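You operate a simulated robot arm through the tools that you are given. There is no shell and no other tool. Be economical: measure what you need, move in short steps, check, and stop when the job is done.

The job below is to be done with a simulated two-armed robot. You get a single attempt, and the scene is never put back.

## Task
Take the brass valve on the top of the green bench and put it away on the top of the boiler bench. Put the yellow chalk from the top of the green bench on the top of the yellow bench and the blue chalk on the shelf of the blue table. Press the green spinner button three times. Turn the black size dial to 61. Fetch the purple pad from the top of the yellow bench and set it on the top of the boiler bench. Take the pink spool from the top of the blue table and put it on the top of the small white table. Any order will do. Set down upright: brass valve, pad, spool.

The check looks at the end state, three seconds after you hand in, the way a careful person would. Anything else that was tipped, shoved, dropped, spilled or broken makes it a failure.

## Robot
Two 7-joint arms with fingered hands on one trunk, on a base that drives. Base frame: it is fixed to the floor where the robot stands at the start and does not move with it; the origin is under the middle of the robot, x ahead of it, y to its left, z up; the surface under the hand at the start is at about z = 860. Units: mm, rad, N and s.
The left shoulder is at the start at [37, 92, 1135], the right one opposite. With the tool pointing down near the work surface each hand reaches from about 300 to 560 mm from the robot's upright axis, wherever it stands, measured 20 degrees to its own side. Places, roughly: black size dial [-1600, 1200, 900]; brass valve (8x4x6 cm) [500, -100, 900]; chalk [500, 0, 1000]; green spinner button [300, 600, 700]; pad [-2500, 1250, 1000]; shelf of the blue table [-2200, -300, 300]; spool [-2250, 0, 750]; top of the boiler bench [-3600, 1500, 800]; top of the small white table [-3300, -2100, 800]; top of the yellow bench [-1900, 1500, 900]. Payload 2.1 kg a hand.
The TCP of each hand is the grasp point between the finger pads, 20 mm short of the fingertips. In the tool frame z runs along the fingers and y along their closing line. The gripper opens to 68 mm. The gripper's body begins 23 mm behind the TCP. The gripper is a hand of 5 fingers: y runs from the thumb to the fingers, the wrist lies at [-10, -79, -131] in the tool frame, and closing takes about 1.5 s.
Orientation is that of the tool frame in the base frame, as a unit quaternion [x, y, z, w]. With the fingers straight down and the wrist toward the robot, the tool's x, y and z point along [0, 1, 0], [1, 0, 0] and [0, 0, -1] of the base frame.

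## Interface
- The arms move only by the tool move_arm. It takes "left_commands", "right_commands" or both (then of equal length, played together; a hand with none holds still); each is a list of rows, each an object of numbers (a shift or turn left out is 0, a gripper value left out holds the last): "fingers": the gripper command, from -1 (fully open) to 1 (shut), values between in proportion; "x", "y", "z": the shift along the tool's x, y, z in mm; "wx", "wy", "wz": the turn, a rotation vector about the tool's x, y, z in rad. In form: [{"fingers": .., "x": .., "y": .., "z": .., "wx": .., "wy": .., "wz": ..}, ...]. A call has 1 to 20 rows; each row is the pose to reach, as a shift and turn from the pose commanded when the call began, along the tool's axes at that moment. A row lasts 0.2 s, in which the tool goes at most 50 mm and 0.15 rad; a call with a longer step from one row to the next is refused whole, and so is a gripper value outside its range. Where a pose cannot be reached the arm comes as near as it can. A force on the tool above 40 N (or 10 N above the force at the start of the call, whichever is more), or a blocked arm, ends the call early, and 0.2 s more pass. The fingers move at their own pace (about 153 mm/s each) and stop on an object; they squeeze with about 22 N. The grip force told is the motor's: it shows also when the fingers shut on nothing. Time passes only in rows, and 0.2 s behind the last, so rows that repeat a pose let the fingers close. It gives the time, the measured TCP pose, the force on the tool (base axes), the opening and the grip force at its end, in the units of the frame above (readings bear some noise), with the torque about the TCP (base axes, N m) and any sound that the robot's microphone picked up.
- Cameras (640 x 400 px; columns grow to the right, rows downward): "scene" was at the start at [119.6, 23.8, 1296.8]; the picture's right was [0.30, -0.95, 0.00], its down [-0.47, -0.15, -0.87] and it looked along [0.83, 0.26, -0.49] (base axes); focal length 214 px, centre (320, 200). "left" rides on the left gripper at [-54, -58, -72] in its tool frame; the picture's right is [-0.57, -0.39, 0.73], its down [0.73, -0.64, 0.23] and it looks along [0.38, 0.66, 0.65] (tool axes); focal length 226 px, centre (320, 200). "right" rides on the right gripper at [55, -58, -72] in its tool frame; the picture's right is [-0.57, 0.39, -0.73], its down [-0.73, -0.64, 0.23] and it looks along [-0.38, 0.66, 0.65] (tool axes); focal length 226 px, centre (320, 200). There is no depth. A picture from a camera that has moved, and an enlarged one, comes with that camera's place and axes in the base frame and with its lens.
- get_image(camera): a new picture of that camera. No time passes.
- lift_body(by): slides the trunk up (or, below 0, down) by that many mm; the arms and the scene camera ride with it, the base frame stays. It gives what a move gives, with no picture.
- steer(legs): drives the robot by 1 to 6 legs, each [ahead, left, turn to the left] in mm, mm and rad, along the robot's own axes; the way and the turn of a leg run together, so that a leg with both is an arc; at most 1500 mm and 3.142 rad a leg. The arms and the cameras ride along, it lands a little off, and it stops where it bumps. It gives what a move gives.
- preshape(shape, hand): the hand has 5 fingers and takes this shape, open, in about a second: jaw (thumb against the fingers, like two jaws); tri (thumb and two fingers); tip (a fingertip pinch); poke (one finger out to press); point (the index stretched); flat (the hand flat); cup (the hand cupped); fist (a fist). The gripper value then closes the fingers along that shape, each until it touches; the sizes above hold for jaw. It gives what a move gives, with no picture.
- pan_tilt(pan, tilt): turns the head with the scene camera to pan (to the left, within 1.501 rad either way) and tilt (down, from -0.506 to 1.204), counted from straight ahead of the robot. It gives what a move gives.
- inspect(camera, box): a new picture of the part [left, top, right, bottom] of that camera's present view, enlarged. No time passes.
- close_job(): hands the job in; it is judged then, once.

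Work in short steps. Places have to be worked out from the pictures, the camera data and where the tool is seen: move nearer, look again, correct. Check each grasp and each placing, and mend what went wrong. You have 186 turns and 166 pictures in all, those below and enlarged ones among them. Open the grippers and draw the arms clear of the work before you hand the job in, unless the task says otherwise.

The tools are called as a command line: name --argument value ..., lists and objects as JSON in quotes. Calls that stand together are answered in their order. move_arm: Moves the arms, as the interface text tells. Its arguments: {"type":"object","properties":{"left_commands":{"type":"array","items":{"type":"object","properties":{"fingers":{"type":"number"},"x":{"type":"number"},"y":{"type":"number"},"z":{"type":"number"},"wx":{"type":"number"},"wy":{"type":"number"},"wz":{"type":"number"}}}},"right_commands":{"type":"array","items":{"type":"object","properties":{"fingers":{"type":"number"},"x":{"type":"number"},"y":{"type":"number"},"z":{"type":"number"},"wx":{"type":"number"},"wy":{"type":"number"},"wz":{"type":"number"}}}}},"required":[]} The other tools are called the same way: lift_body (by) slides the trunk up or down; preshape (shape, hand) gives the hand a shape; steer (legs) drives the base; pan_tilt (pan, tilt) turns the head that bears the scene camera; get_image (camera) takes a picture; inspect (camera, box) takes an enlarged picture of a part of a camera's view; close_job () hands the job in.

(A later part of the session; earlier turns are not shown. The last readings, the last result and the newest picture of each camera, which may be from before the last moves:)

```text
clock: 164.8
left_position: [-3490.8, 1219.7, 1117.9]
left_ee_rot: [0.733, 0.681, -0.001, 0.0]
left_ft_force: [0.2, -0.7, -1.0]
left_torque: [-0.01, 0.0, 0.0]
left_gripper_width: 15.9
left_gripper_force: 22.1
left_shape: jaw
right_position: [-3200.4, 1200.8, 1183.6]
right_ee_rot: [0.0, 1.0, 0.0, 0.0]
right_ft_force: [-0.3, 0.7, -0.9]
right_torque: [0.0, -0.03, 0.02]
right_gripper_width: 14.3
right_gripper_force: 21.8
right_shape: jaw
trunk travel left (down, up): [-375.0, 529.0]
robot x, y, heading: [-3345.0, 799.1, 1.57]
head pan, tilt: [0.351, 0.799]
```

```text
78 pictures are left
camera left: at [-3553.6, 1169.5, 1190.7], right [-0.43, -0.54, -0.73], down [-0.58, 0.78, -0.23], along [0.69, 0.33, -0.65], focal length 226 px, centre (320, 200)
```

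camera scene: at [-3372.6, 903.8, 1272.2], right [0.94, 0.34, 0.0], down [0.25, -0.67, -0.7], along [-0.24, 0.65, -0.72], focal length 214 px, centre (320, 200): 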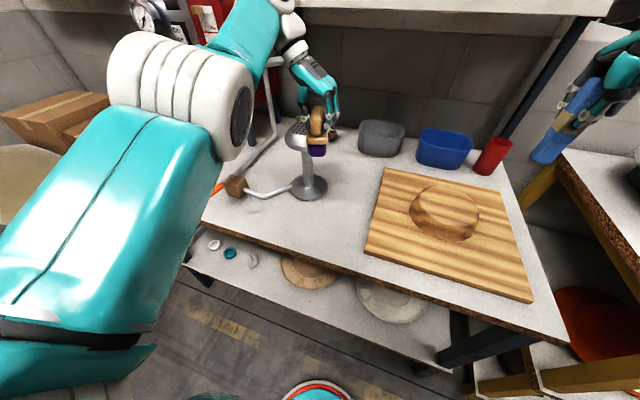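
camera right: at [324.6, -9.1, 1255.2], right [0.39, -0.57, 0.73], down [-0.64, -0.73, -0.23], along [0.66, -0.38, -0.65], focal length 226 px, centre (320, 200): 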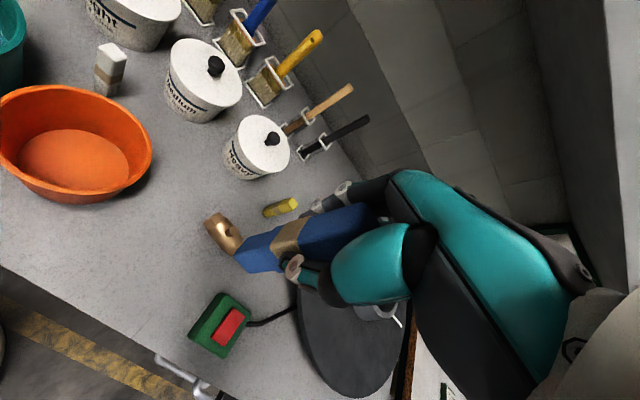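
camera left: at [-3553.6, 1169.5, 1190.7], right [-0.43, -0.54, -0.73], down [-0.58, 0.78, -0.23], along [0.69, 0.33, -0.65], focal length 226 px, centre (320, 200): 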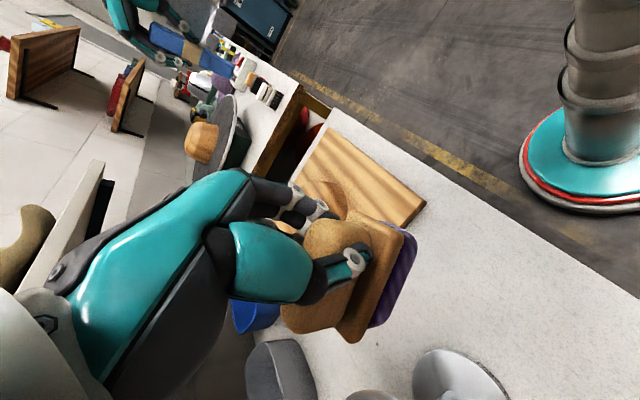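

The spot beneath the pad is clear (≈85 mm from steamer, ≈115 mm from the board). I descend to TCP z≈890 and then slowly to contact.

move_arm --left_commands '[{"z": 45}, {"z": 90}, {"z": 135}, {"z": 175}, {"z": 205}, {"z": 225}, {"z": 230}, {"z": 234}, {"z": 238}, {"z": 242}]'

get_image --camera "left"

get_image --camera "scene"

```text
clock: 167.0
left_position: [-3491.1, 1216.0, 877.7]
left_ee_rot: [0.733, 0.681, 0.0, 0.001]
left_ft_force: [0.7, 0.1, -1.3]
left_torque: [-0.03, 0.0, -0.01]
left_gripper_width: 15.6
left_gripper_force: 22.0
left_shape: jaw
left hand out of reach, approached as far as the arm can: row 1, 2, 3, 4, 5
right_position: [-3199.8, 1200.0, 1183.3]
right_ee_rot: [-0.001, 1.0, 0.001, -0.001]
right_ft_force: [0.2, 0.7, -0.3]
right_torque: [-0.01, -0.02, -0.01]
right_gripper_width: 14.1
right_gripper_force: 21.4
right_shape: jaw
trunk travel left (down, up): [-375.0, 529.0]
robot x, y, heading: [-3344.7, 795.7, 1.575]
head pan, tilt: [0.351, 0.799]
```

```text
77 pictures are left
camera left: at [-3552.6, 1166.6, 949.7], right [-0.43, -0.54, -0.73], down [-0.58, 0.78, -0.23], along [0.69, 0.33, -0.65], focal length 226 px, centre (320, 200)
```

left: 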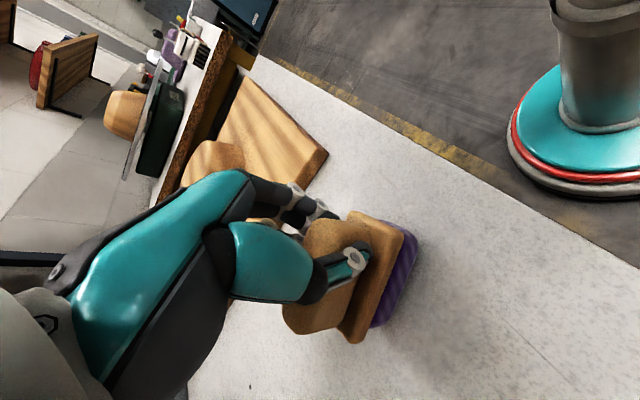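

```text
76 pictures are left
camera scene: at [-3372.6, 903.7, 1272.2], right [0.94, 0.34, 0.0], down [0.25, -0.67, -0.7], along [-0.24, 0.65, -0.72], focal length 214 px, centre (320, 200)
```

scene: 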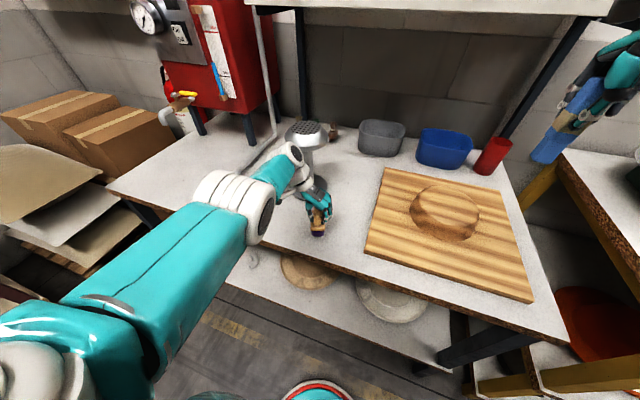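

Close to the surface with no contact yet; I lower in 3 mm rows until force shows.

move_arm --left_commands '[{"z": 3}, {"z": 6}, {"z": 9}, {"z": 12}, {"z": 15}, {"z": 18}, {"z": 21}, {"z": 24}]'

```text
clock: 168.4
left_position: [-3489.2, 1211.0, 864.7]
left_ee_rot: [0.732, 0.681, 0.007, -0.004]
left_ft_force: [-2.7, 1.4, 26.6]
left_torque: [-0.12, 0.08, -0.1]
left_gripper_width: 19.7
left_gripper_force: 22.0
left_shape: jaw
left hand out of reach, approached as far as the arm can: row 1, 2, 3, 4, 5, 6, 7
right_position: [-3199.1, 1198.2, 1184.7]
right_ee_rot: [0.0, 1.0, 0.0, 0.0]
right_ft_force: [0.2, -0.8, 0.4]
right_torque: [0.02, 0.01, -0.01]
right_gripper_width: 14.5
right_gripper_force: 21.8
right_shape: jaw
trunk travel left (down, up): [-375.0, 529.0]
robot x, y, heading: [-3343.2, 802.6, 1.573]
head pan, tilt: [0.351, 0.799]
stopped in row 7 (left hand): the force on the tool passed its limit at 42 N (the readings are from after the stop); the commanded pose is now the measured one
```

Contact made. I ease up 2 mm, open gently and lift.

move_arm --left_commands '[{"z": -2}, {"z": -2, "fingers": 0.5}, {"z": -2, "fingers": 0.2}, {"z": -2, "fingers": -0.2}, {"z": -2, "fingers": -0.6}, {"z": -2, "fingers": -1}, {"z": -2}, {"z": -2}]'

move_arm --left_commands '[{"z": -15}, {"z": -40}, {"z": -80}, {"z": -120}, {"z": -160}, {"z": -200}, {"z": -240}, {"z": -260}]'

get_image --camera "left"

get_image --camera "scene"

```text
clock: 170.2
left_position: [-3490.5, 1213.3, 863.0]
left_ee_rot: [0.733, 0.681, 0.003, -0.002]
left_ft_force: [0.3, 0.4, -0.5]
left_torque: [-0.03, 0.0, -0.02]
left_gripper_width: 68.2
left_gripper_force: 0.0
left_shape: jaw
right_position: [-3199.4, 1200.2, 1183.4]
right_ee_rot: [0.0, 1.0, 0.001, 0.0]
right_ft_force: [-0.3, -0.3, -0.2]
right_torque: [0.0, -0.02, -0.01]
right_gripper_width: 14.6
right_gripper_force: 22.1
right_shape: jaw
trunk travel left (down, up): [-375.0, 529.0]
robot x, y, heading: [-3339.2, 799.0, 1.57]
head pan, tilt: [0.351, 0.799]
```

```text
clock: 172.1
left_position: [-3491.1, 1214.7, 1128.5]
left_ee_rot: [0.733, 0.68, 0.003, -0.001]
left_ft_force: [0.1, 0.7, -0.2]
left_torque: [0.03, 0.03, -0.03]
left_gripper_width: 67.8
left_gripper_force: 0.0
left_shape: jaw
left hand out of reach, approached as far as the arm can: row 1, 2, 3, 4, 5, 6, 7, 8
right_position: [-3200.3, 1199.6, 1183.8]
right_ee_rot: [-0.001, 1.0, 0.0, 0.0]
right_ft_force: [0.6, -0.4, -0.7]
right_torque: [0.0, 0.01, 0.0]
right_gripper_width: 14.6
right_gripper_force: 21.7
right_shape: jaw
trunk travel left (down, up): [-375.0, 529.0]
robot x, y, heading: [-3343.0, 799.7, 1.571]
head pan, tilt: [0.351, 0.799]
```

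```text
75 pictures are left
camera left: at [-3554.0, 1164.8, 1199.9], right [-0.43, -0.53, -0.73], down [-0.58, 0.78, -0.23], along [0.69, 0.33, -0.64], focal length 226 px, centre (320, 200)
```

left: 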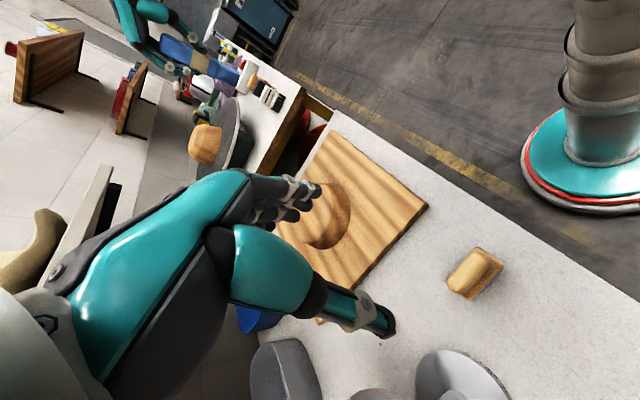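

```text
74 pictures are left
camera scene: at [-3372.6, 903.6, 1272.2], right [0.94, 0.34, 0.0], down [0.25, -0.67, -0.7], along [-0.24, 0.65, -0.72], focal length 214 px, centre (320, 200)
```

scene: 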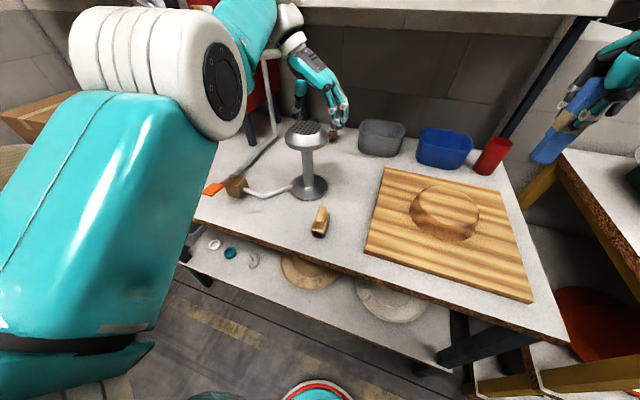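

Pad stands upright on the boiler bench. Next, the blue table: back off, turn, drive along the aisle to x≈-2300 and face -y.

steer --legs '[[-250, 0, 0], [0, 0, -1.571], [1050, 0, 0], [0, 0, -1.571]]'

pan_tilt --pan 0.0 --tilt 0.6

get_image --camera "scene"

```text
clock: 186.4
left_position: [-2135.7, 158.6, 1127.4]
left_ee_rot: [-0.698, 0.716, -0.002, -0.003]
left_ft_force: [0.2, -0.2, 0.1]
left_torque: [0.01, 0.02, -0.02]
left_gripper_width: 68.0
left_gripper_force: 0.1
left_shape: jaw
right_position: [-2427.8, 158.8, 1183.7]
right_ee_rot: [1.0, 0.026, 0.0, 0.0]
right_ft_force: [0.0, -0.5, 0.1]
right_torque: [0.01, 0.0, 0.04]
right_gripper_width: 14.3
right_gripper_force: 21.5
right_shape: jaw
trunk travel left (down, up): [-375.0, 529.0]
robot x, y, heading: [-2300.9, 566.9, -1.518]
head pan, tilt: [0.351, 0.799]
```

```text
clock: 187.2
left_position: [-2136.2, 158.7, 1127.8]
left_ee_rot: [-0.699, 0.715, -0.002, -0.003]
left_ft_force: [1.0, -0.8, -0.3]
left_torque: [0.03, -0.03, -0.02]
left_gripper_width: 67.7
left_gripper_force: 0.0
left_shape: jaw
right_position: [-2429.1, 159.2, 1183.3]
right_ee_rot: [1.0, 0.026, 0.0, 0.0]
right_ft_force: [0.6, -0.3, 0.6]
right_torque: [0.01, 0.01, -0.03]
right_gripper_width: 14.7
right_gripper_force: 21.3
right_shape: jaw
trunk travel left (down, up): [-375.0, 529.0]
robot x, y, heading: [-2301.5, 568.9, -1.521]
head pan, tilt: [0.0, 0.6]
```

```text
73 pictures are left
camera scene: at [-2297.9, 442.8, 1289.0], right [-1.0, -0.05, 0.0], down [-0.03, 0.56, -0.82], along [0.04, -0.82, -0.57], focal length 214 px, centre (320, 200)
```

scene: 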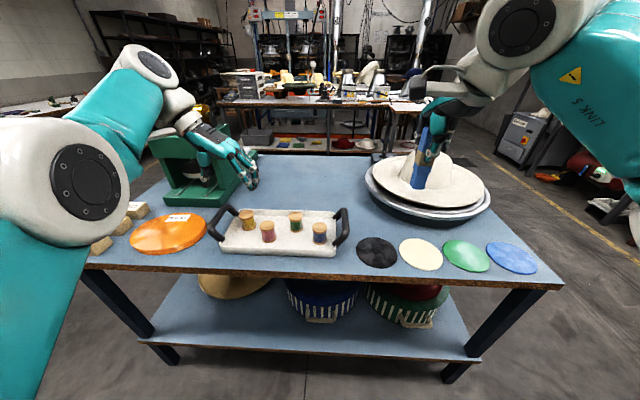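

The tray holds four spools; I zoom to identify the pink one and look at the shelf.

inspect --camera "scene" --box '[200, 195, 360, 275]'

inspect --camera "scene" --box '[120, 240, 560, 400]'

```text
4.00 times, centred on (280, 235) of scene
camera zoom: at [-2297.9, 442.8, 1289.0], right [-1.0, -0.05, 0.0], down [-0.03, 0.56, -0.82], along [0.04, -0.82, -0.57], focal length 858 px, centre (480, 60)
```

zoom: 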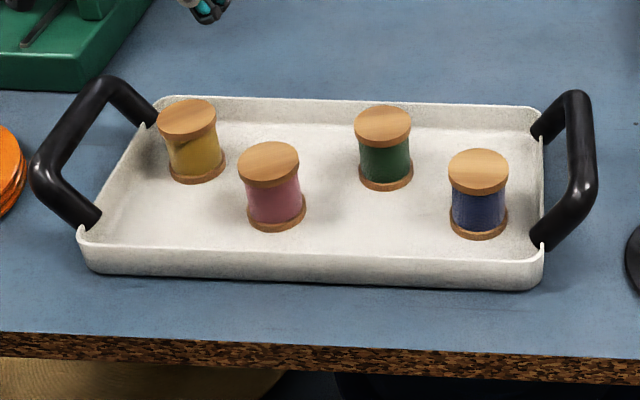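

```text
1.45 times, centred on (340, 320) of scene
camera zoom: at [-2297.9, 442.8, 1289.0], right [-1.0, -0.05, 0.0], down [-0.03, 0.56, -0.82], along [0.04, -0.82, -0.57], focal length 312 px, centre (291, 26)
```

zoom: 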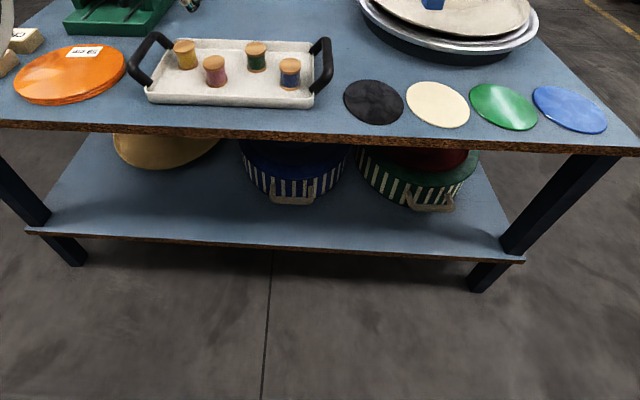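

The pink spool is front-left in the tray. First the blue chalk: the front strip of the shelf before the straw hat (≈[-1870,15]) is free. I re-yaw and retract the left arm, then drive sideways to x≈-1740.

move_arm --left_commands '[{"x": -15, "y": -12, "wz": -0.14}, {"x": -30, "y": -24, "wz": -0.28}, {"x": -45, "y": -36, "wz": -0.42}, {"x": -60, "y": -48, "wz": -0.56}, {"x": -75, "y": -60, "wz": -0.7}, {"x": -90, "y": -72, "wz": -0.84}, {"x": -105, "y": -84, "wz": -0.98}, {"x": -120, "y": -96, "wz": -1.12}, {"x": -135, "y": -108, "wz": -1.26}, {"x": -150, "y": -120, "wz": -1.4}, {"x": -165, "y": -132, "wz": -1.54}, {"x": -175, "y": -145, "wz": -1.65}, {"x": -175, "y": -145, "wz": -1.65}]'

steer --legs '[[0, 0, -0.05], [0, 555, 0]]'

pan_tilt --pan -0.2 --tilt 0.8

get_image --camera "scene"

```text
clock: 190.0
left_position: [-1859.7, 248.4, 1213.1]
left_ee_rot: [1.0, 0.029, -0.002, 0.003]
left_ft_force: [-0.1, 0.9, -0.5]
left_torque: [0.02, -0.02, 0.03]
left_gripper_width: 68.1
left_gripper_force: 0.0
left_shape: jaw
left hand out of reach, approached as far as the arm can: row 1, 2, 3, 4, 5, 6, 7, 8, 9, 10, 11, 12, 13
right_position: [-2429.5, 158.0, 1183.2]
right_ee_rot: [1.0, 0.026, -0.001, -0.001]
right_ft_force: [0.5, 0.9, -0.2]
right_torque: [0.02, 0.0, -0.01]
right_gripper_width: 14.0
right_gripper_force: 21.7
right_shape: jaw
trunk travel left (down, up): [-375.0, 529.0]
robot x, y, heading: [-2304.3, 568.3, -1.525]
head pan, tilt: [0.0, 0.6]
```

```text
clock: 193.6
left_position: [-1320.1, 230.6, 1212.2]
left_ee_rot: [1.0, 0.005, -0.002, 0.003]
left_ft_force: [0.1, 0.1, 0.0]
left_torque: [0.03, 0.01, 0.05]
left_gripper_width: 68.2
left_gripper_force: 0.0
left_shape: jaw
right_position: [-1892.0, 166.8, 1182.7]
right_ee_rot: [1.0, 0.003, 0.0, 0.0]
right_ft_force: [0.3, -0.5, -1.6]
right_torque: [-0.04, 0.04, -0.01]
right_gripper_width: 14.2
right_gripper_force: 22.0
right_shape: jaw
trunk travel left (down, up): [-375.0, 529.0]
robot x, y, heading: [-1751.5, 567.4, -1.563]
head pan, tilt: [0.0, 0.6]
```

```text
clock: 194.3
left_position: [-1320.1, 229.8, 1213.1]
left_ee_rot: [1.0, 0.005, -0.003, 0.003]
left_ft_force: [0.7, -0.7, 0.1]
left_torque: [0.04, -0.01, -0.01]
left_gripper_width: 67.7
left_gripper_force: 0.0
left_shape: jaw
right_position: [-1893.6, 168.5, 1183.3]
right_ee_rot: [1.0, 0.003, 0.0, -0.001]
right_ft_force: [1.3, -0.2, -0.8]
right_torque: [-0.01, 0.02, 0.02]
right_gripper_width: 14.3
right_gripper_force: 22.5
right_shape: jaw
trunk travel left (down, up): [-375.0, 529.0]
robot x, y, heading: [-1748.5, 567.4, -1.564]
head pan, tilt: [-0.201, 0.799]
```

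```text
70 pictures are left
camera scene: at [-1765.3, 454.8, 1272.2], right [-0.98, 0.19, 0.0], down [0.14, 0.7, -0.7], along [-0.13, -0.68, -0.72], focal length 214 px, centre (320, 200)
```

scene: 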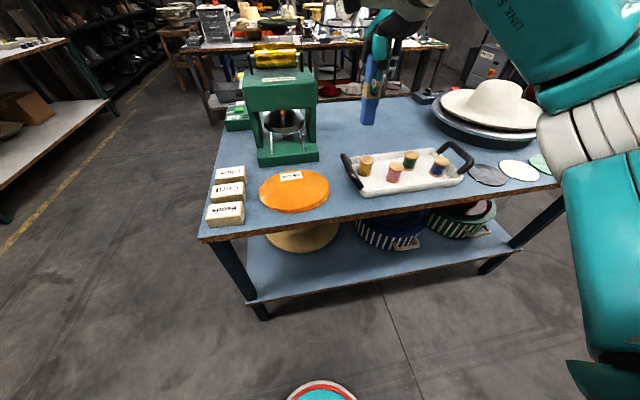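

Clear view: the shelf in front of the straw hat is free around [-1850,15]. I shift 43 mm left, and lower the trunk fully while still outside the table.

steer --legs '[[0, 43, -0.007]]'

lift_body --by -370

move_arm --right_commands '[{"z": 45}, {"z": 90}, {"z": 135}, {"z": 180}, {"z": 225}, {"z": 270}, {"z": 315}, {"z": 350}, {"z": 350}]'

get_image --camera "scene"

get_image --camera "right"

```text
clock: 195.2
left_position: [-1278.7, 228.0, 1212.4]
left_ee_rot: [1.0, 0.002, -0.002, 0.003]
left_ft_force: [0.3, -0.1, 0.5]
left_torque: [-0.03, 0.01, 0.0]
left_gripper_width: 68.3
left_gripper_force: 0.1
left_shape: jaw
right_position: [-1852.9, 170.3, 1183.9]
right_ee_rot: [1.0, -0.001, 0.0, -0.001]
right_ft_force: [-0.5, 0.2, -0.5]
right_torque: [0.0, -0.01, -0.01]
right_gripper_width: 14.2
right_gripper_force: 21.7
right_shape: jaw
trunk travel left (down, up): [-375.0, 529.0]
robot x, y, heading: [-1708.6, 574.0, -1.574]
head pan, tilt: [-0.201, 0.799]
```

```text
clock: 198.8
left_position: [-1278.3, 163.1, 761.0]
left_ee_rot: [0.992, 0.002, -0.001, -0.123]
left_ft_force: [0.6, -0.2, 0.1]
left_torque: [0.02, -0.02, 0.01]
left_gripper_width: 67.8
left_gripper_force: 0.1
left_shape: jaw
right_position: [-1851.7, 169.6, 813.3]
right_ee_rot: [1.0, -0.001, 0.0, 0.0]
right_ft_force: [-0.7, -0.7, -1.0]
right_torque: [-0.04, -0.01, -0.03]
right_gripper_width: 14.3
right_gripper_force: 22.2
right_shape: jaw
trunk travel left (down, up): [-5.0, 899.0]
robot x, y, heading: [-1707.8, 569.1, -1.573]
head pan, tilt: [-0.201, 0.799]
```

```text
clock: 200.8
left_position: [-1277.4, 162.8, 760.7]
left_ee_rot: [0.992, 0.002, -0.002, -0.123]
left_ft_force: [-0.1, -0.4, -0.4]
left_torque: [0.0, -0.01, 0.03]
left_gripper_width: 68.0
left_gripper_force: 0.0
left_shape: jaw
right_position: [-1850.5, 167.6, 462.5]
right_ee_rot: [1.0, 0.0, 0.0, 0.0]
right_ft_force: [0.6, -0.1, -0.6]
right_torque: [0.02, -0.01, 0.01]
right_gripper_width: 14.4
right_gripper_force: 22.3
right_shape: jaw
trunk travel left (down, up): [-5.0, 899.0]
robot x, y, heading: [-1705.9, 571.6, -1.569]
head pan, tilt: [-0.201, 0.799]
```

```text
69 pictures are left
camera scene: at [-1722.7, 375.2, 894.9], right [-0.98, 0.2, 0.0], down [0.14, 0.7, -0.7], along [-0.14, -0.68, -0.72], focal length 214 px, centre (320, 200)
```

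scene: 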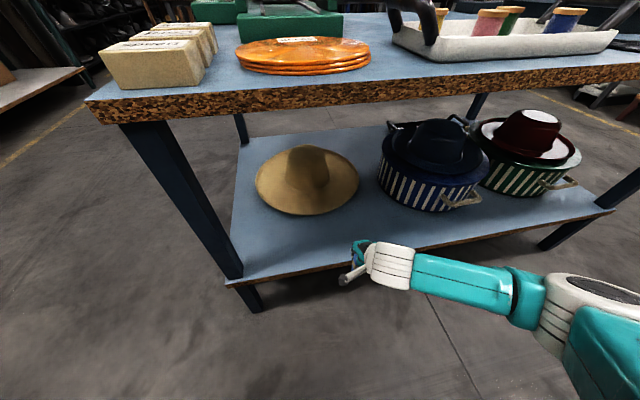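

```text
68 pictures are left
camera right: at [-1797.5, 227.5, 534.7], right [-0.57, -0.39, 0.73], down [-0.73, 0.64, -0.23], along [-0.38, -0.66, -0.65], focal length 226 px, centre (320, 200)
```

right: 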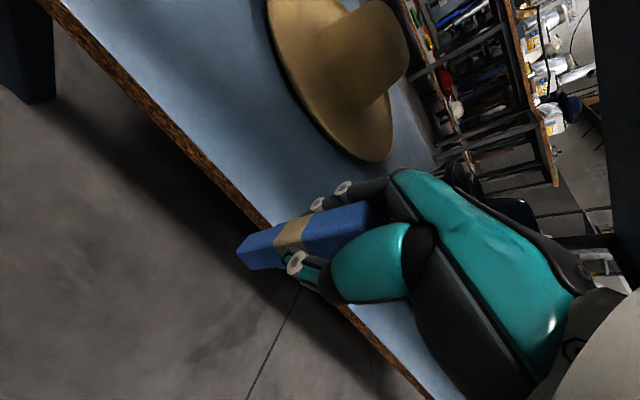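

Hand with chalk is below the table top and in front of the shelf. Drive 140 mm in, then lower slowly.

steer --legs '[[140, 0, 0]]'

get_image --camera "right"

get_image --camera "scene"

```text
clock: 202.1
left_position: [-1276.9, 21.5, 761.3]
left_ee_rot: [0.992, 0.003, -0.002, -0.123]
left_ft_force: [0.8, 1.0, -1.1]
left_torque: [0.03, 0.01, -0.02]
left_gripper_width: 68.1
left_gripper_force: 0.0
left_shape: jaw
right_position: [-1850.6, 25.6, 463.8]
right_ee_rot: [1.0, 0.0, 0.001, 0.0]
right_ft_force: [0.1, -1.0, 0.1]
right_torque: [-0.01, 0.01, 0.01]
right_gripper_width: 14.6
right_gripper_force: 21.7
right_shape: jaw
trunk travel left (down, up): [-5.0, 899.0]
robot x, y, heading: [-1707.0, 425.1, -1.57]
head pan, tilt: [-0.201, 0.799]
```

```text
67 pictures are left
camera right: at [-1796.7, 85.2, 535.1], right [-0.57, -0.39, 0.73], down [-0.73, 0.64, -0.23], along [-0.38, -0.66, -0.65], focal length 226 px, centre (320, 200)
```

right: 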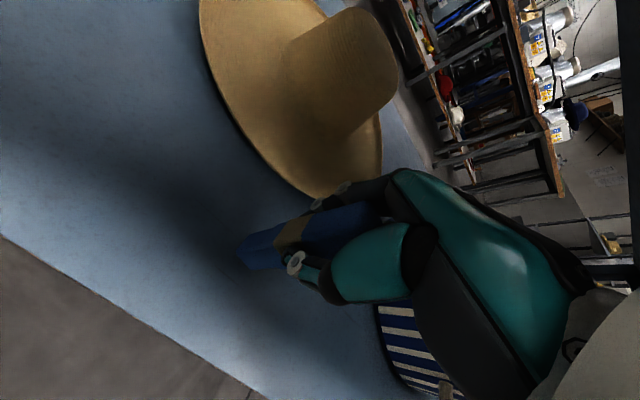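

```text
66 pictures are left
camera scene: at [-1722.2, 233.2, 895.0], right [-0.98, 0.2, 0.0], down [0.14, 0.7, -0.7], along [-0.14, -0.68, -0.72], focal length 214 px, centre (320, 200)
```

scene: 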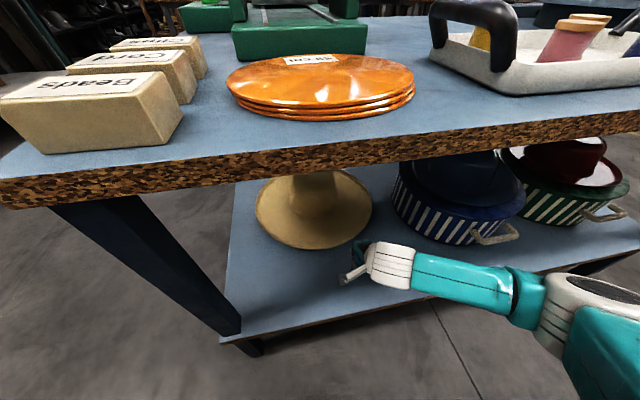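

Position over the shelf is clear of hat, box and edge. Lowering to near-contact, then in 4 mm rows.

move_arm --right_commands '[{"z": 25}, {"z": 50}, {"z": 68}, {"z": 76}, {"z": 80}, {"z": 84}, {"z": 88}, {"z": 92}, {"z": 96}, {"z": 100}, {"z": 104}, {"z": 108}, {"z": 112}, {"z": 116}, {"z": 120}]'

get_image --camera "right"

```text
clock: 205.3
left_position: [-1276.9, 21.6, 759.9]
left_ee_rot: [0.992, 0.003, -0.002, -0.124]
left_ft_force: [1.0, 0.0, -0.1]
left_torque: [0.02, -0.01, 0.04]
left_gripper_width: 68.2
left_gripper_force: 0.1
left_shape: jaw
right_position: [-1882.8, 2.0, 379.1]
right_ee_rot: [1.0, 0.0, 0.001, -0.002]
right_ft_force: [-0.7, 0.2, 0.2]
right_torque: [-0.02, 0.01, 0.0]
right_gripper_width: 14.6
right_gripper_force: 22.0
right_shape: jaw
right hand out of reach, approached as far as the arm can: row 2, 3, 4, 5, 6, 7, 8, 9, 10, 11, 12, 13, 14, 15
trunk travel left (down, up): [-5.0, 899.0]
robot x, y, heading: [-1705.1, 428.2, -1.57]
head pan, tilt: [-0.201, 0.799]
```

```text
65 pictures are left
camera right: at [-1829.0, 60.6, 451.2], right [-0.57, -0.39, 0.73], down [-0.73, 0.64, -0.23], along [-0.38, -0.66, -0.65], focal length 226 px, centre (320, 200)
```

right: 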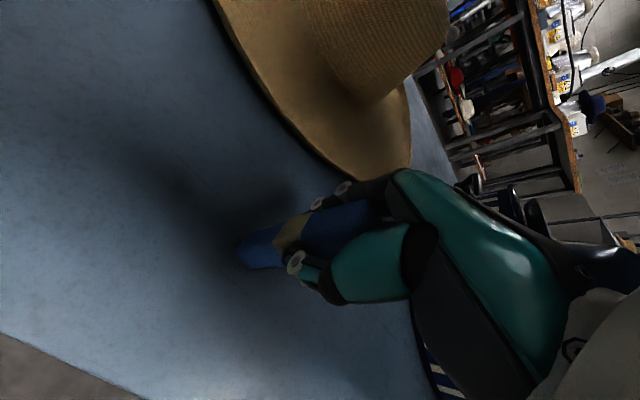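

The arm hits a joint limit too near the body. I raise a little, back the base 110 mm and extend the arm instead.

move_arm --right_commands '[{"z": -20}, {"z": -45}, {"z": -45}]'

steer --legs '[[-110, 0, 0]]'

move_arm --right_commands '[{"y": 30}, {"y": 60}, {"y": 95}, {"y": 95, "z": 30}, {"y": 95, "z": 45}, {"y": 95, "z": 50}, {"y": 95, "z": 54}, {"y": 95, "z": 58}, {"y": 95, "z": 62}, {"y": 95, "z": 66}, {"y": 95, "z": 70}]'

get_image --camera "right"

```text
clock: 206.1
left_position: [-1277.6, 21.1, 761.3]
left_ee_rot: [0.992, 0.003, -0.002, -0.123]
left_ft_force: [0.3, -0.2, -0.2]
left_torque: [0.03, -0.04, 0.05]
left_gripper_width: 68.3
left_gripper_force: 0.0
left_shape: jaw
right_position: [-1882.4, 3.1, 427.3]
right_ee_rot: [1.0, -0.001, 0.0, -0.001]
right_ft_force: [1.0, 0.4, -0.2]
right_torque: [-0.02, 0.01, -0.01]
right_gripper_width: 14.7
right_gripper_force: 22.0
right_shape: jaw
trunk travel left (down, up): [-5.0, 899.0]
robot x, y, heading: [-1704.5, 431.2, -1.567]
head pan, tilt: [-0.201, 0.799]
```

```text
clock: 207.3
left_position: [-1277.2, 134.8, 760.1]
left_ee_rot: [0.992, 0.004, -0.002, -0.124]
left_ft_force: [0.6, 0.1, 0.1]
left_torque: [0.01, 0.01, 0.01]
left_gripper_width: 68.0
left_gripper_force: 0.0
left_shape: jaw
right_position: [-1883.1, 113.4, 427.3]
right_ee_rot: [1.0, 0.001, 0.001, -0.001]
right_ft_force: [0.2, 0.5, 0.0]
right_torque: [0.03, 0.01, 0.04]
right_gripper_width: 14.4
right_gripper_force: 22.6
right_shape: jaw
trunk travel left (down, up): [-5.0, 899.0]
robot x, y, heading: [-1708.1, 539.4, -1.57]
head pan, tilt: [-0.201, 0.799]
```

```text
clock: 209.7
left_position: [-1276.6, 133.5, 759.9]
left_ee_rot: [0.992, 0.004, -0.002, -0.124]
left_ft_force: [-0.2, 0.5, -0.3]
left_torque: [0.0, -0.01, -0.01]
left_gripper_width: 67.8
left_gripper_force: 0.1
left_shape: jaw
right_position: [-1881.2, 31.6, 371.3]
right_ee_rot: [1.0, 0.0, 0.001, 0.0]
right_ft_force: [0.5, 0.2, -0.3]
right_torque: [-0.01, -0.03, -0.01]
right_gripper_width: 14.5
right_gripper_force: 21.9
right_shape: jaw
right hand out of reach, approached as far as the arm can: row 5, 6, 7, 8, 9, 10, 11
trunk travel left (down, up): [-5.0, 899.0]
robot x, y, heading: [-1708.0, 537.1, -1.566]
head pan, tilt: [-0.201, 0.799]
```

```text
64 pictures are left
camera right: at [-1827.3, 91.4, 441.6], right [-0.57, -0.39, 0.73], down [-0.73, 0.64, -0.23], along [-0.38, -0.66, -0.65], focal length 226 px, centre (320, 200)
```

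right: 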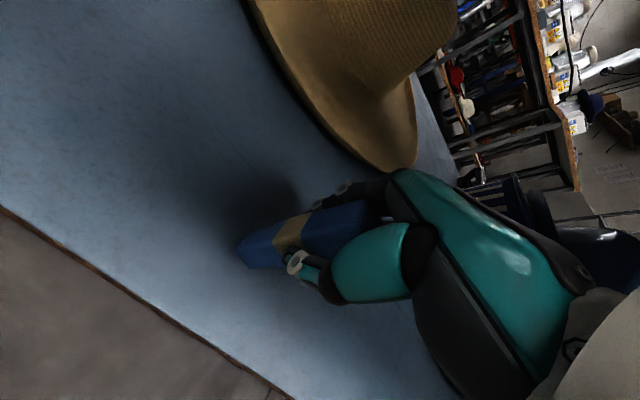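

The shelf edge is at y≈85 and its height about 285, so ~20 mm remain. I try an intermediate arm extension: base 50 mm ahead, hand 50 mm back, then down.

move_arm --right_commands '[{"y": -20, "z": -5}, {"y": -50, "z": -5}, {"y": -50, "z": -5}]'

steer --legs '[[50, 0, 0]]'

lift_body --by -5

move_arm --right_commands '[{"z": 4}, {"z": 8}, {"z": 12}, {"z": 16}, {"z": 20}, {"z": 24}, {"z": 28}, {"z": 32}, {"z": 36}, {"z": 40}]'

```text
clock: 210.5
left_position: [-1277.2, 132.5, 761.9]
left_ee_rot: [0.992, 0.004, -0.001, -0.123]
left_ft_force: [0.1, -0.2, 0.5]
left_torque: [0.0, -0.02, 0.01]
left_gripper_width: 67.8
left_gripper_force: 0.0
left_shape: jaw
right_position: [-1880.7, 80.8, 375.2]
right_ee_rot: [1.0, 0.002, -0.002, -0.001]
right_ft_force: [-0.1, 0.1, -0.7]
right_torque: [0.03, -0.01, 0.04]
right_gripper_width: 14.5
right_gripper_force: 22.2
right_shape: jaw
right hand out of reach, approached as far as the arm can: row 1
trunk travel left (down, up): [-5.0, 899.0]
robot x, y, heading: [-1707.0, 541.0, -1.569]
head pan, tilt: [-0.201, 0.799]
```

```text
clock: 211.4
left_position: [-1276.9, 81.9, 760.2]
left_ee_rot: [0.992, 0.002, -0.002, -0.124]
left_ft_force: [-0.9, 0.2, 0.4]
left_torque: [0.0, 0.0, 0.03]
left_gripper_width: 67.7
left_gripper_force: 0.0
left_shape: jaw
right_position: [-1881.0, 31.7, 376.8]
right_ee_rot: [1.0, 0.0, 0.001, 0.0]
right_ft_force: [-0.5, 0.6, 0.4]
right_torque: [0.02, 0.02, -0.02]
right_gripper_width: 14.3
right_gripper_force: 21.8
right_shape: jaw
trunk travel left (down, up): [-5.0, 899.0]
robot x, y, heading: [-1705.4, 491.6, -1.565]
head pan, tilt: [-0.201, 0.799]
```

```text
clock: 212.0
left_position: [-1276.0, 83.3, 755.5]
left_ee_rot: [0.992, 0.003, -0.002, -0.124]
left_ft_force: [0.9, -0.8, 0.4]
left_torque: [-0.02, -0.01, -0.01]
left_gripper_width: 67.8
left_gripper_force: 0.0
left_shape: jaw
right_position: [-1880.4, 30.9, 370.9]
right_ee_rot: [1.0, 0.0, 0.0, -0.002]
right_ft_force: [-0.9, -0.2, 0.2]
right_torque: [0.0, 0.01, 0.01]
right_gripper_width: 14.5
right_gripper_force: 21.8
right_shape: jaw
trunk travel left (down, up): [0.0, 904.0]
robot x, y, heading: [-1708.7, 487.5, -1.566]
head pan, tilt: [-0.201, 0.799]
```

```text
clock: 213.5
left_position: [-1276.6, 84.4, 755.3]
left_ee_rot: [0.992, 0.002, -0.003, -0.123]
left_ft_force: [0.3, 0.2, -0.4]
left_torque: [-0.04, 0.03, -0.02]
left_gripper_width: 67.9
left_gripper_force: 0.0
left_shape: jaw
right_position: [-1880.6, 29.2, 352.4]
right_ee_rot: [1.0, 0.001, 0.002, 0.005]
right_ft_force: [0.8, 9.7, 31.4]
right_torque: [0.18, -0.07, 0.04]
right_gripper_width: 19.3
right_gripper_force: 21.9
right_shape: jaw
trunk travel left (down, up): [0.0, 904.0]
robot x, y, heading: [-1706.2, 487.6, -1.568]
head pan, tilt: [-0.201, 0.799]
stopped in row 7 (right hand): the force on the tool passed its limit at 43 N (the readings are from after the stop); the commanded pose is now the measured one
```

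Contact with the shelf at TCP z=352. I ease up 2 mm, open gently, and check before retreating.

move_arm --right_commands '[{"z": -2}, {"z": -2, "fingers": 0.5}, {"z": -2, "fingers": 0.2}, {"z": -2, "fingers": -0.2}, {"z": -2, "fingers": -0.6}, {"z": -2, "fingers": -1}, {"z": -2}, {"z": -2}]'

get_image --camera "right"

```text
clock: 215.3
left_position: [-1275.4, 83.3, 755.6]
left_ee_rot: [0.992, 0.003, -0.001, -0.124]
left_ft_force: [-0.7, 0.1, -0.8]
left_torque: [-0.03, 0.01, -0.01]
left_gripper_width: 67.9
left_gripper_force: 0.1
left_shape: jaw
right_position: [-1880.6, 29.1, 350.6]
right_ee_rot: [1.0, 0.001, 0.001, 0.002]
right_ft_force: [0.6, -0.9, 7.7]
right_torque: [-0.09, 0.0, -0.01]
right_gripper_width: 68.0
right_gripper_force: 0.0
right_shape: jaw
trunk travel left (down, up): [0.0, 904.0]
robot x, y, heading: [-1705.3, 487.7, -1.569]
head pan, tilt: [-0.201, 0.799]
```

```text
63 pictures are left
camera right: at [-1825.9, 89.5, 421.9], right [-0.57, -0.39, 0.73], down [-0.73, 0.64, -0.23], along [-0.37, -0.67, -0.64], focal length 226 px, centre (320, 200)
```

right: 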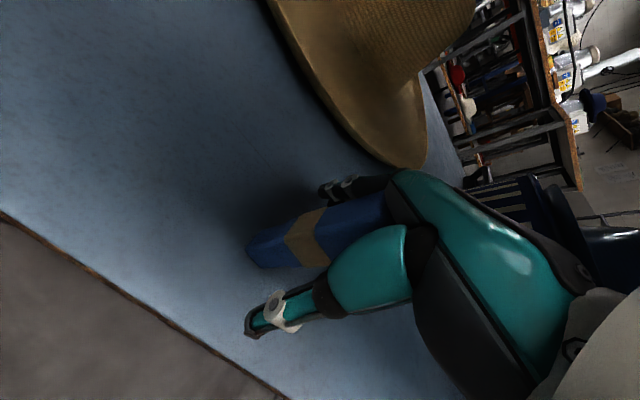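

Chalk stands on the shelf between open fingers. Raise straight 90 mm, then back the base out.

move_arm --right_commands '[{"z": -15}, {"z": -35}, {"z": -60}, {"z": -95}, {"z": -95}]'

get_image --camera "right"

```text
clock: 216.5
left_position: [-1276.2, 83.1, 754.8]
left_ee_rot: [0.992, 0.003, -0.001, -0.123]
left_ft_force: [-1.0, 0.1, 1.0]
left_torque: [0.01, -0.01, -0.03]
left_gripper_width: 68.0
left_gripper_force: 0.0
left_shape: jaw
right_position: [-1878.3, 29.2, 445.5]
right_ee_rot: [1.0, 0.001, 0.0, 0.0]
right_ft_force: [0.5, 0.0, -0.4]
right_torque: [0.0, 0.0, 0.02]
right_gripper_width: 68.1
right_gripper_force: 0.0
right_shape: jaw
trunk travel left (down, up): [0.0, 904.0]
robot x, y, heading: [-1706.0, 485.6, -1.568]
head pan, tilt: [-0.201, 0.799]
```

```text
62 pictures are left
camera right: at [-1825.0, 88.8, 516.6], right [-0.57, -0.39, 0.73], down [-0.73, 0.64, -0.23], along [-0.38, -0.67, -0.65], focal length 226 px, centre (320, 200)
```

right: 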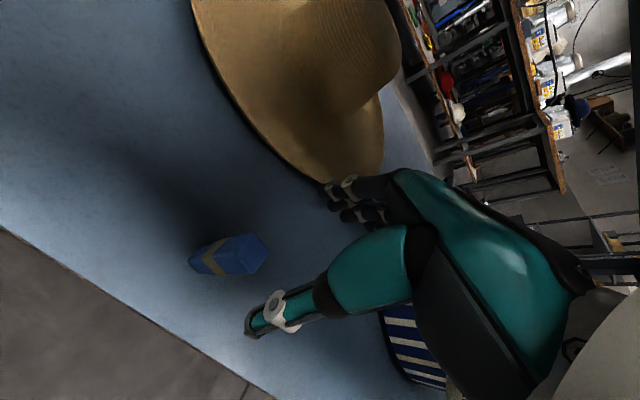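

Blue chalk stands on the shelf. I back out, raise the trunk, and reposition for the pink spool (≈[-2112,-46]) with the right hand.

steer --legs '[[-230, 0, 0]]'

lift_body --by 375

move_arm --right_commands '[{"z": -45}, {"z": -90}, {"z": -135}, {"z": -180}, {"z": -225}, {"z": -270}, {"z": -300}, {"z": -300}]'

steer --legs '[[0, -262, 0], [240, 0, 0]]'

get_image --camera "scene"

get_image --camera "right"

```text
clock: 218.2
left_position: [-1278.6, 315.6, 755.9]
left_ee_rot: [0.992, 0.002, -0.002, -0.123]
left_ft_force: [0.4, 0.2, -0.2]
left_torque: [-0.05, -0.02, 0.03]
left_gripper_width: 68.0
left_gripper_force: 0.1
left_shape: jaw
right_position: [-1880.6, 262.5, 443.8]
right_ee_rot: [1.0, 0.0, 0.001, 0.0]
right_ft_force: [0.3, 0.0, 0.0]
right_torque: [0.02, -0.01, 0.05]
right_gripper_width: 67.9
right_gripper_force: 0.1
right_shape: jaw
trunk travel left (down, up): [0.0, 904.0]
robot x, y, heading: [-1708.2, 719.0, -1.567]
head pan, tilt: [-0.201, 0.799]
```

```text
clock: 221.8
left_position: [-1277.9, 380.0, 1213.5]
left_ee_rot: [1.0, 0.002, -0.002, 0.002]
left_ft_force: [-0.8, 0.3, -0.7]
left_torque: [-0.01, 0.01, -0.04]
left_gripper_width: 67.7
left_gripper_force: 0.1
left_shape: jaw
right_position: [-1880.4, 262.7, 820.0]
right_ee_rot: [1.0, 0.0, 0.0, 0.001]
right_ft_force: [-0.4, 0.1, -0.1]
right_torque: [-0.01, 0.01, -0.01]
right_gripper_width: 68.0
right_gripper_force: 0.0
right_shape: jaw
trunk travel left (down, up): [-375.0, 529.0]
robot x, y, heading: [-1706.2, 724.0, -1.568]
head pan, tilt: [-0.201, 0.799]
```

```text
clock: 223.6
left_position: [-1278.6, 379.7, 1214.7]
left_ee_rot: [1.0, 0.002, -0.002, 0.001]
left_ft_force: [-0.7, -0.5, -1.0]
left_torque: [0.03, -0.01, 0.01]
left_gripper_width: 68.0
left_gripper_force: 0.1
left_shape: jaw
right_position: [-1881.5, 264.4, 1120.4]
right_ee_rot: [1.0, 0.0, 0.002, 0.0]
right_ft_force: [0.8, 0.0, 0.4]
right_torque: [0.01, -0.03, 0.03]
right_gripper_width: 67.8
right_gripper_force: 0.1
right_shape: jaw
trunk travel left (down, up): [-375.0, 529.0]
robot x, y, heading: [-1706.7, 724.3, -1.573]
head pan, tilt: [-0.201, 0.799]
```

```text
clock: 226.8
left_position: [-1536.3, 143.9, 1213.5]
left_ee_rot: [1.0, 0.003, -0.002, 0.001]
left_ft_force: [-0.2, -0.8, -0.1]
left_torque: [0.03, 0.02, 0.0]
left_gripper_width: 68.0
left_gripper_force: 0.0
left_shape: jaw
right_position: [-2138.7, 27.1, 1121.0]
right_ee_rot: [1.0, 0.001, 0.0, 0.001]
right_ft_force: [-0.8, 0.3, 0.6]
right_torque: [-0.02, 0.04, 0.03]
right_gripper_width: 67.9
right_gripper_force: 0.0
right_shape: jaw
trunk travel left (down, up): [-375.0, 529.0]
robot x, y, heading: [-1966.1, 484.3, -1.566]
head pan, tilt: [-0.201, 0.799]
```

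```text
61 pictures are left
camera scene: at [-1980.7, 370.0, 1272.2], right [-0.98, 0.2, 0.0], down [0.14, 0.7, -0.7], along [-0.14, -0.68, -0.72], focal length 214 px, centre (320, 200)
```

scene: 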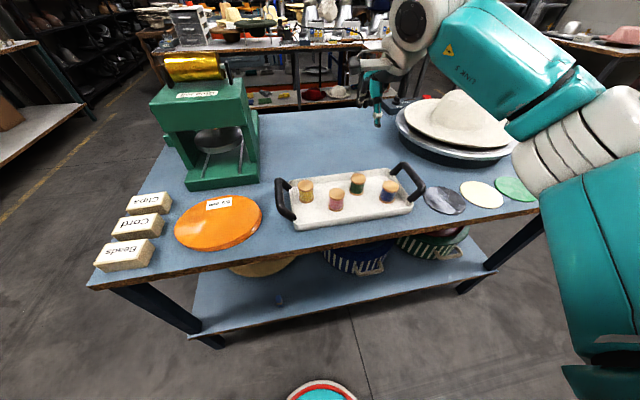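

```text
60 pictures are left
camera right: at [-2084.1, 86.0, 1191.6], right [-0.57, -0.39, 0.73], down [-0.73, 0.64, -0.23], along [-0.37, -0.67, -0.65], focal length 226 px, centre (320, 200)
```

right: 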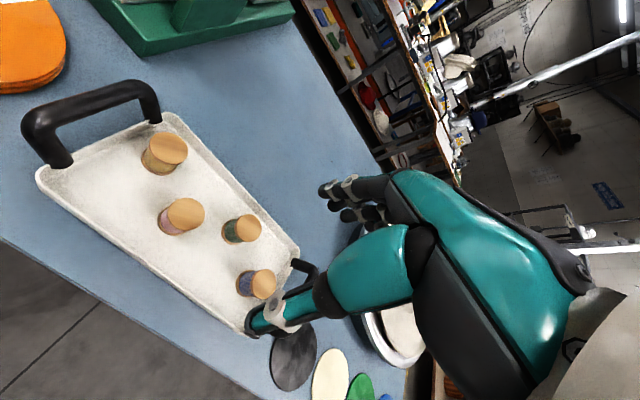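

Pink spool top is near [-2109,-35,857]. Moving the right hand above it to z≈930 and checking.

move_arm --right_commands '[{"x": 15, "y": 32}, {"x": 30, "y": 63}, {"x": 30, "y": 63, "z": 45}, {"x": 30, "y": 63, "z": 90}, {"x": 30, "y": 63, "z": 135}, {"x": 30, "y": 63, "z": 175}, {"x": 30, "y": 63, "z": 190}, {"x": 30, "y": 63, "z": 190}]'

get_image --camera "right"

inspect --camera "scene" --box '[270, 140, 430, 240]'

```text
clock: 228.7
left_position: [-1536.0, 144.4, 1214.6]
left_ee_rot: [1.0, 0.003, -0.002, 0.001]
left_ft_force: [0.0, 0.3, 0.3]
left_torque: [0.01, 0.01, 0.01]
left_gripper_width: 67.9
left_gripper_force: 0.2
left_shape: jaw
right_position: [-2106.3, -37.6, 930.3]
right_ee_rot: [1.0, 0.001, 0.0, 0.002]
right_ft_force: [-0.3, 0.1, 0.3]
right_torque: [0.01, 0.0, -0.04]
right_gripper_width: 67.6
right_gripper_force: 0.1
right_shape: jaw
trunk travel left (down, up): [-375.0, 529.0]
robot x, y, heading: [-1964.3, 484.7, -1.568]
head pan, tilt: [-0.201, 0.799]
```

```text
59 pictures are left
camera right: at [-2052.0, 22.7, 1002.1], right [-0.57, -0.39, 0.73], down [-0.73, 0.64, -0.23], along [-0.37, -0.67, -0.65], focal length 226 px, centre (320, 200)
```

right: 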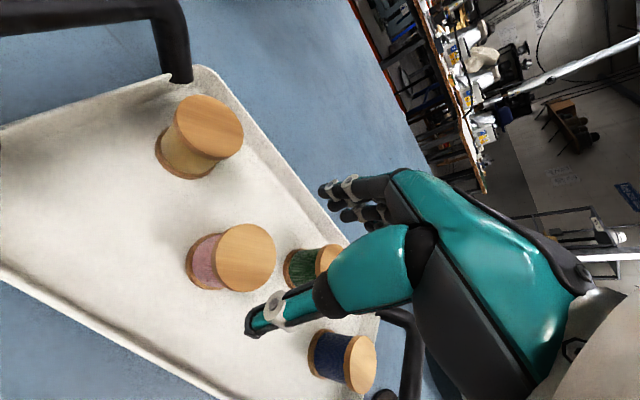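

```text
4.00 times, centred on (350, 190) of scene
camera zoom: at [-1980.7, 370.3, 1272.2], right [-0.98, 0.2, 0.0], down [0.14, 0.7, -0.7], along [-0.14, -0.68, -0.72], focal length 858 px, centre (200, 240)
```

zoom: 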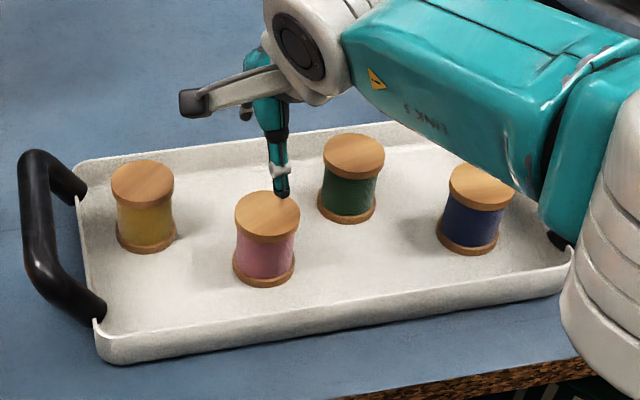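

Aligned within a few mm. The green spool is closest to the finger side, so I yaw 0.12 rad away from it, and descend to z≈850 with slightly reduced opening.

move_arm --right_commands '[{"x": -3, "z": 20, "wz": -0.12, "fingers": -0.85}, {"x": -3, "z": 45, "wz": -0.12}, {"x": -3, "z": 62, "wz": -0.12}, {"x": -3, "z": 72, "wz": -0.12}, {"x": -3, "z": 80, "wz": -0.12}, {"x": -3, "z": 80, "wz": -0.12}]'

get_image --camera "right"

inspect --camera "scene" --box '[270, 140, 430, 240]'

```text
clock: 230.1
left_position: [-1535.3, 143.2, 1215.4]
left_ee_rot: [1.0, 0.004, -0.001, 0.001]
left_ft_force: [0.2, 0.2, -0.8]
left_torque: [-0.03, 0.02, -0.05]
left_gripper_width: 67.8
left_gripper_force: 0.0
left_shape: jaw
right_position: [-2109.6, -25.4, 860.4]
right_ee_rot: [0.998, 0.062, 0.0, 0.002]
right_ft_force: [-0.1, -0.6, -0.4]
right_torque: [-0.02, 0.0, 0.02]
right_gripper_width: 62.8
right_gripper_force: 0.0
right_shape: jaw
right hand out of reach, approached as far as the arm can: row 3, 4, 5, 6
trunk travel left (down, up): [-375.0, 529.0]
robot x, y, heading: [-1963.5, 484.9, -1.57]
head pan, tilt: [-0.201, 0.799]
```

```text
57 pictures are left
camera right: at [-2062.5, 40.2, 930.2], right [-0.52, -0.45, 0.73], down [-0.81, 0.55, -0.23], along [-0.29, -0.71, -0.64], focal length 226 px, centre (320, 200)
```

right: 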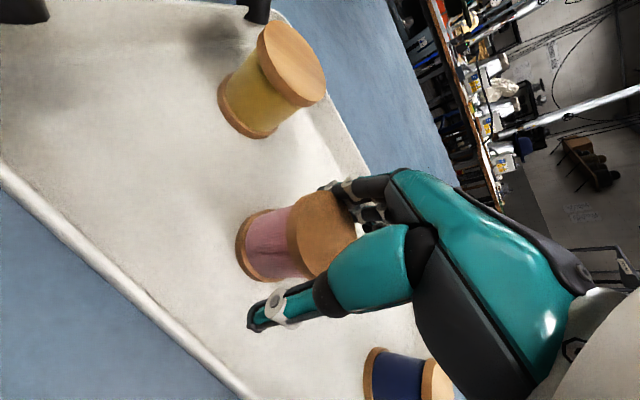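

```text
4.00 times, centred on (350, 190) of scene
camera zoom: at [-1980.6, 370.3, 1272.2], right [-0.98, 0.2, 0.0], down [0.14, 0.7, -0.7], along [-0.14, -0.68, -0.72], focal length 858 px, centre (200, 240)
```

zoom: 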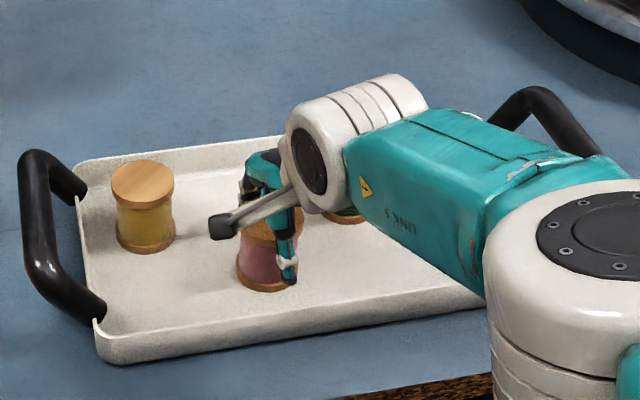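

Reach ran short by 12 mm (fingers free, no force). Rather than stretch, I drive the base 14 mm ahead, which centers the hand.

steer --legs '[[14, 0, 0]]'

get_image --camera "right"

```text
clock: 230.8
left_position: [-1535.3, 129.4, 1213.6]
left_ee_rot: [1.0, 0.003, -0.001, 0.001]
left_ft_force: [0.1, 0.5, 0.0]
left_torque: [0.01, -0.01, 0.02]
left_gripper_width: 67.7
left_gripper_force: 0.0
left_shape: jaw
right_position: [-2109.1, -40.4, 858.3]
right_ee_rot: [0.998, 0.061, 0.0, 0.001]
right_ft_force: [0.4, 0.5, -0.8]
right_torque: [0.03, 0.0, 0.01]
right_gripper_width: 63.1
right_gripper_force: 0.1
right_shape: jaw
trunk travel left (down, up): [-375.0, 529.0]
robot x, y, heading: [-1965.0, 470.7, -1.567]
head pan, tilt: [-0.201, 0.799]
```

```text
55 pictures are left
camera right: at [-2062.5, 26.0, 930.2], right [-0.52, -0.45, 0.73], down [-0.81, 0.55, -0.23], along [-0.29, -0.71, -0.64], focal length 226 px, centre (320, 200)
```

right: 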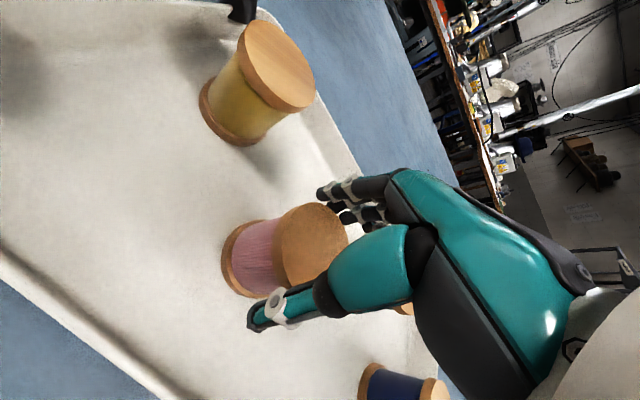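

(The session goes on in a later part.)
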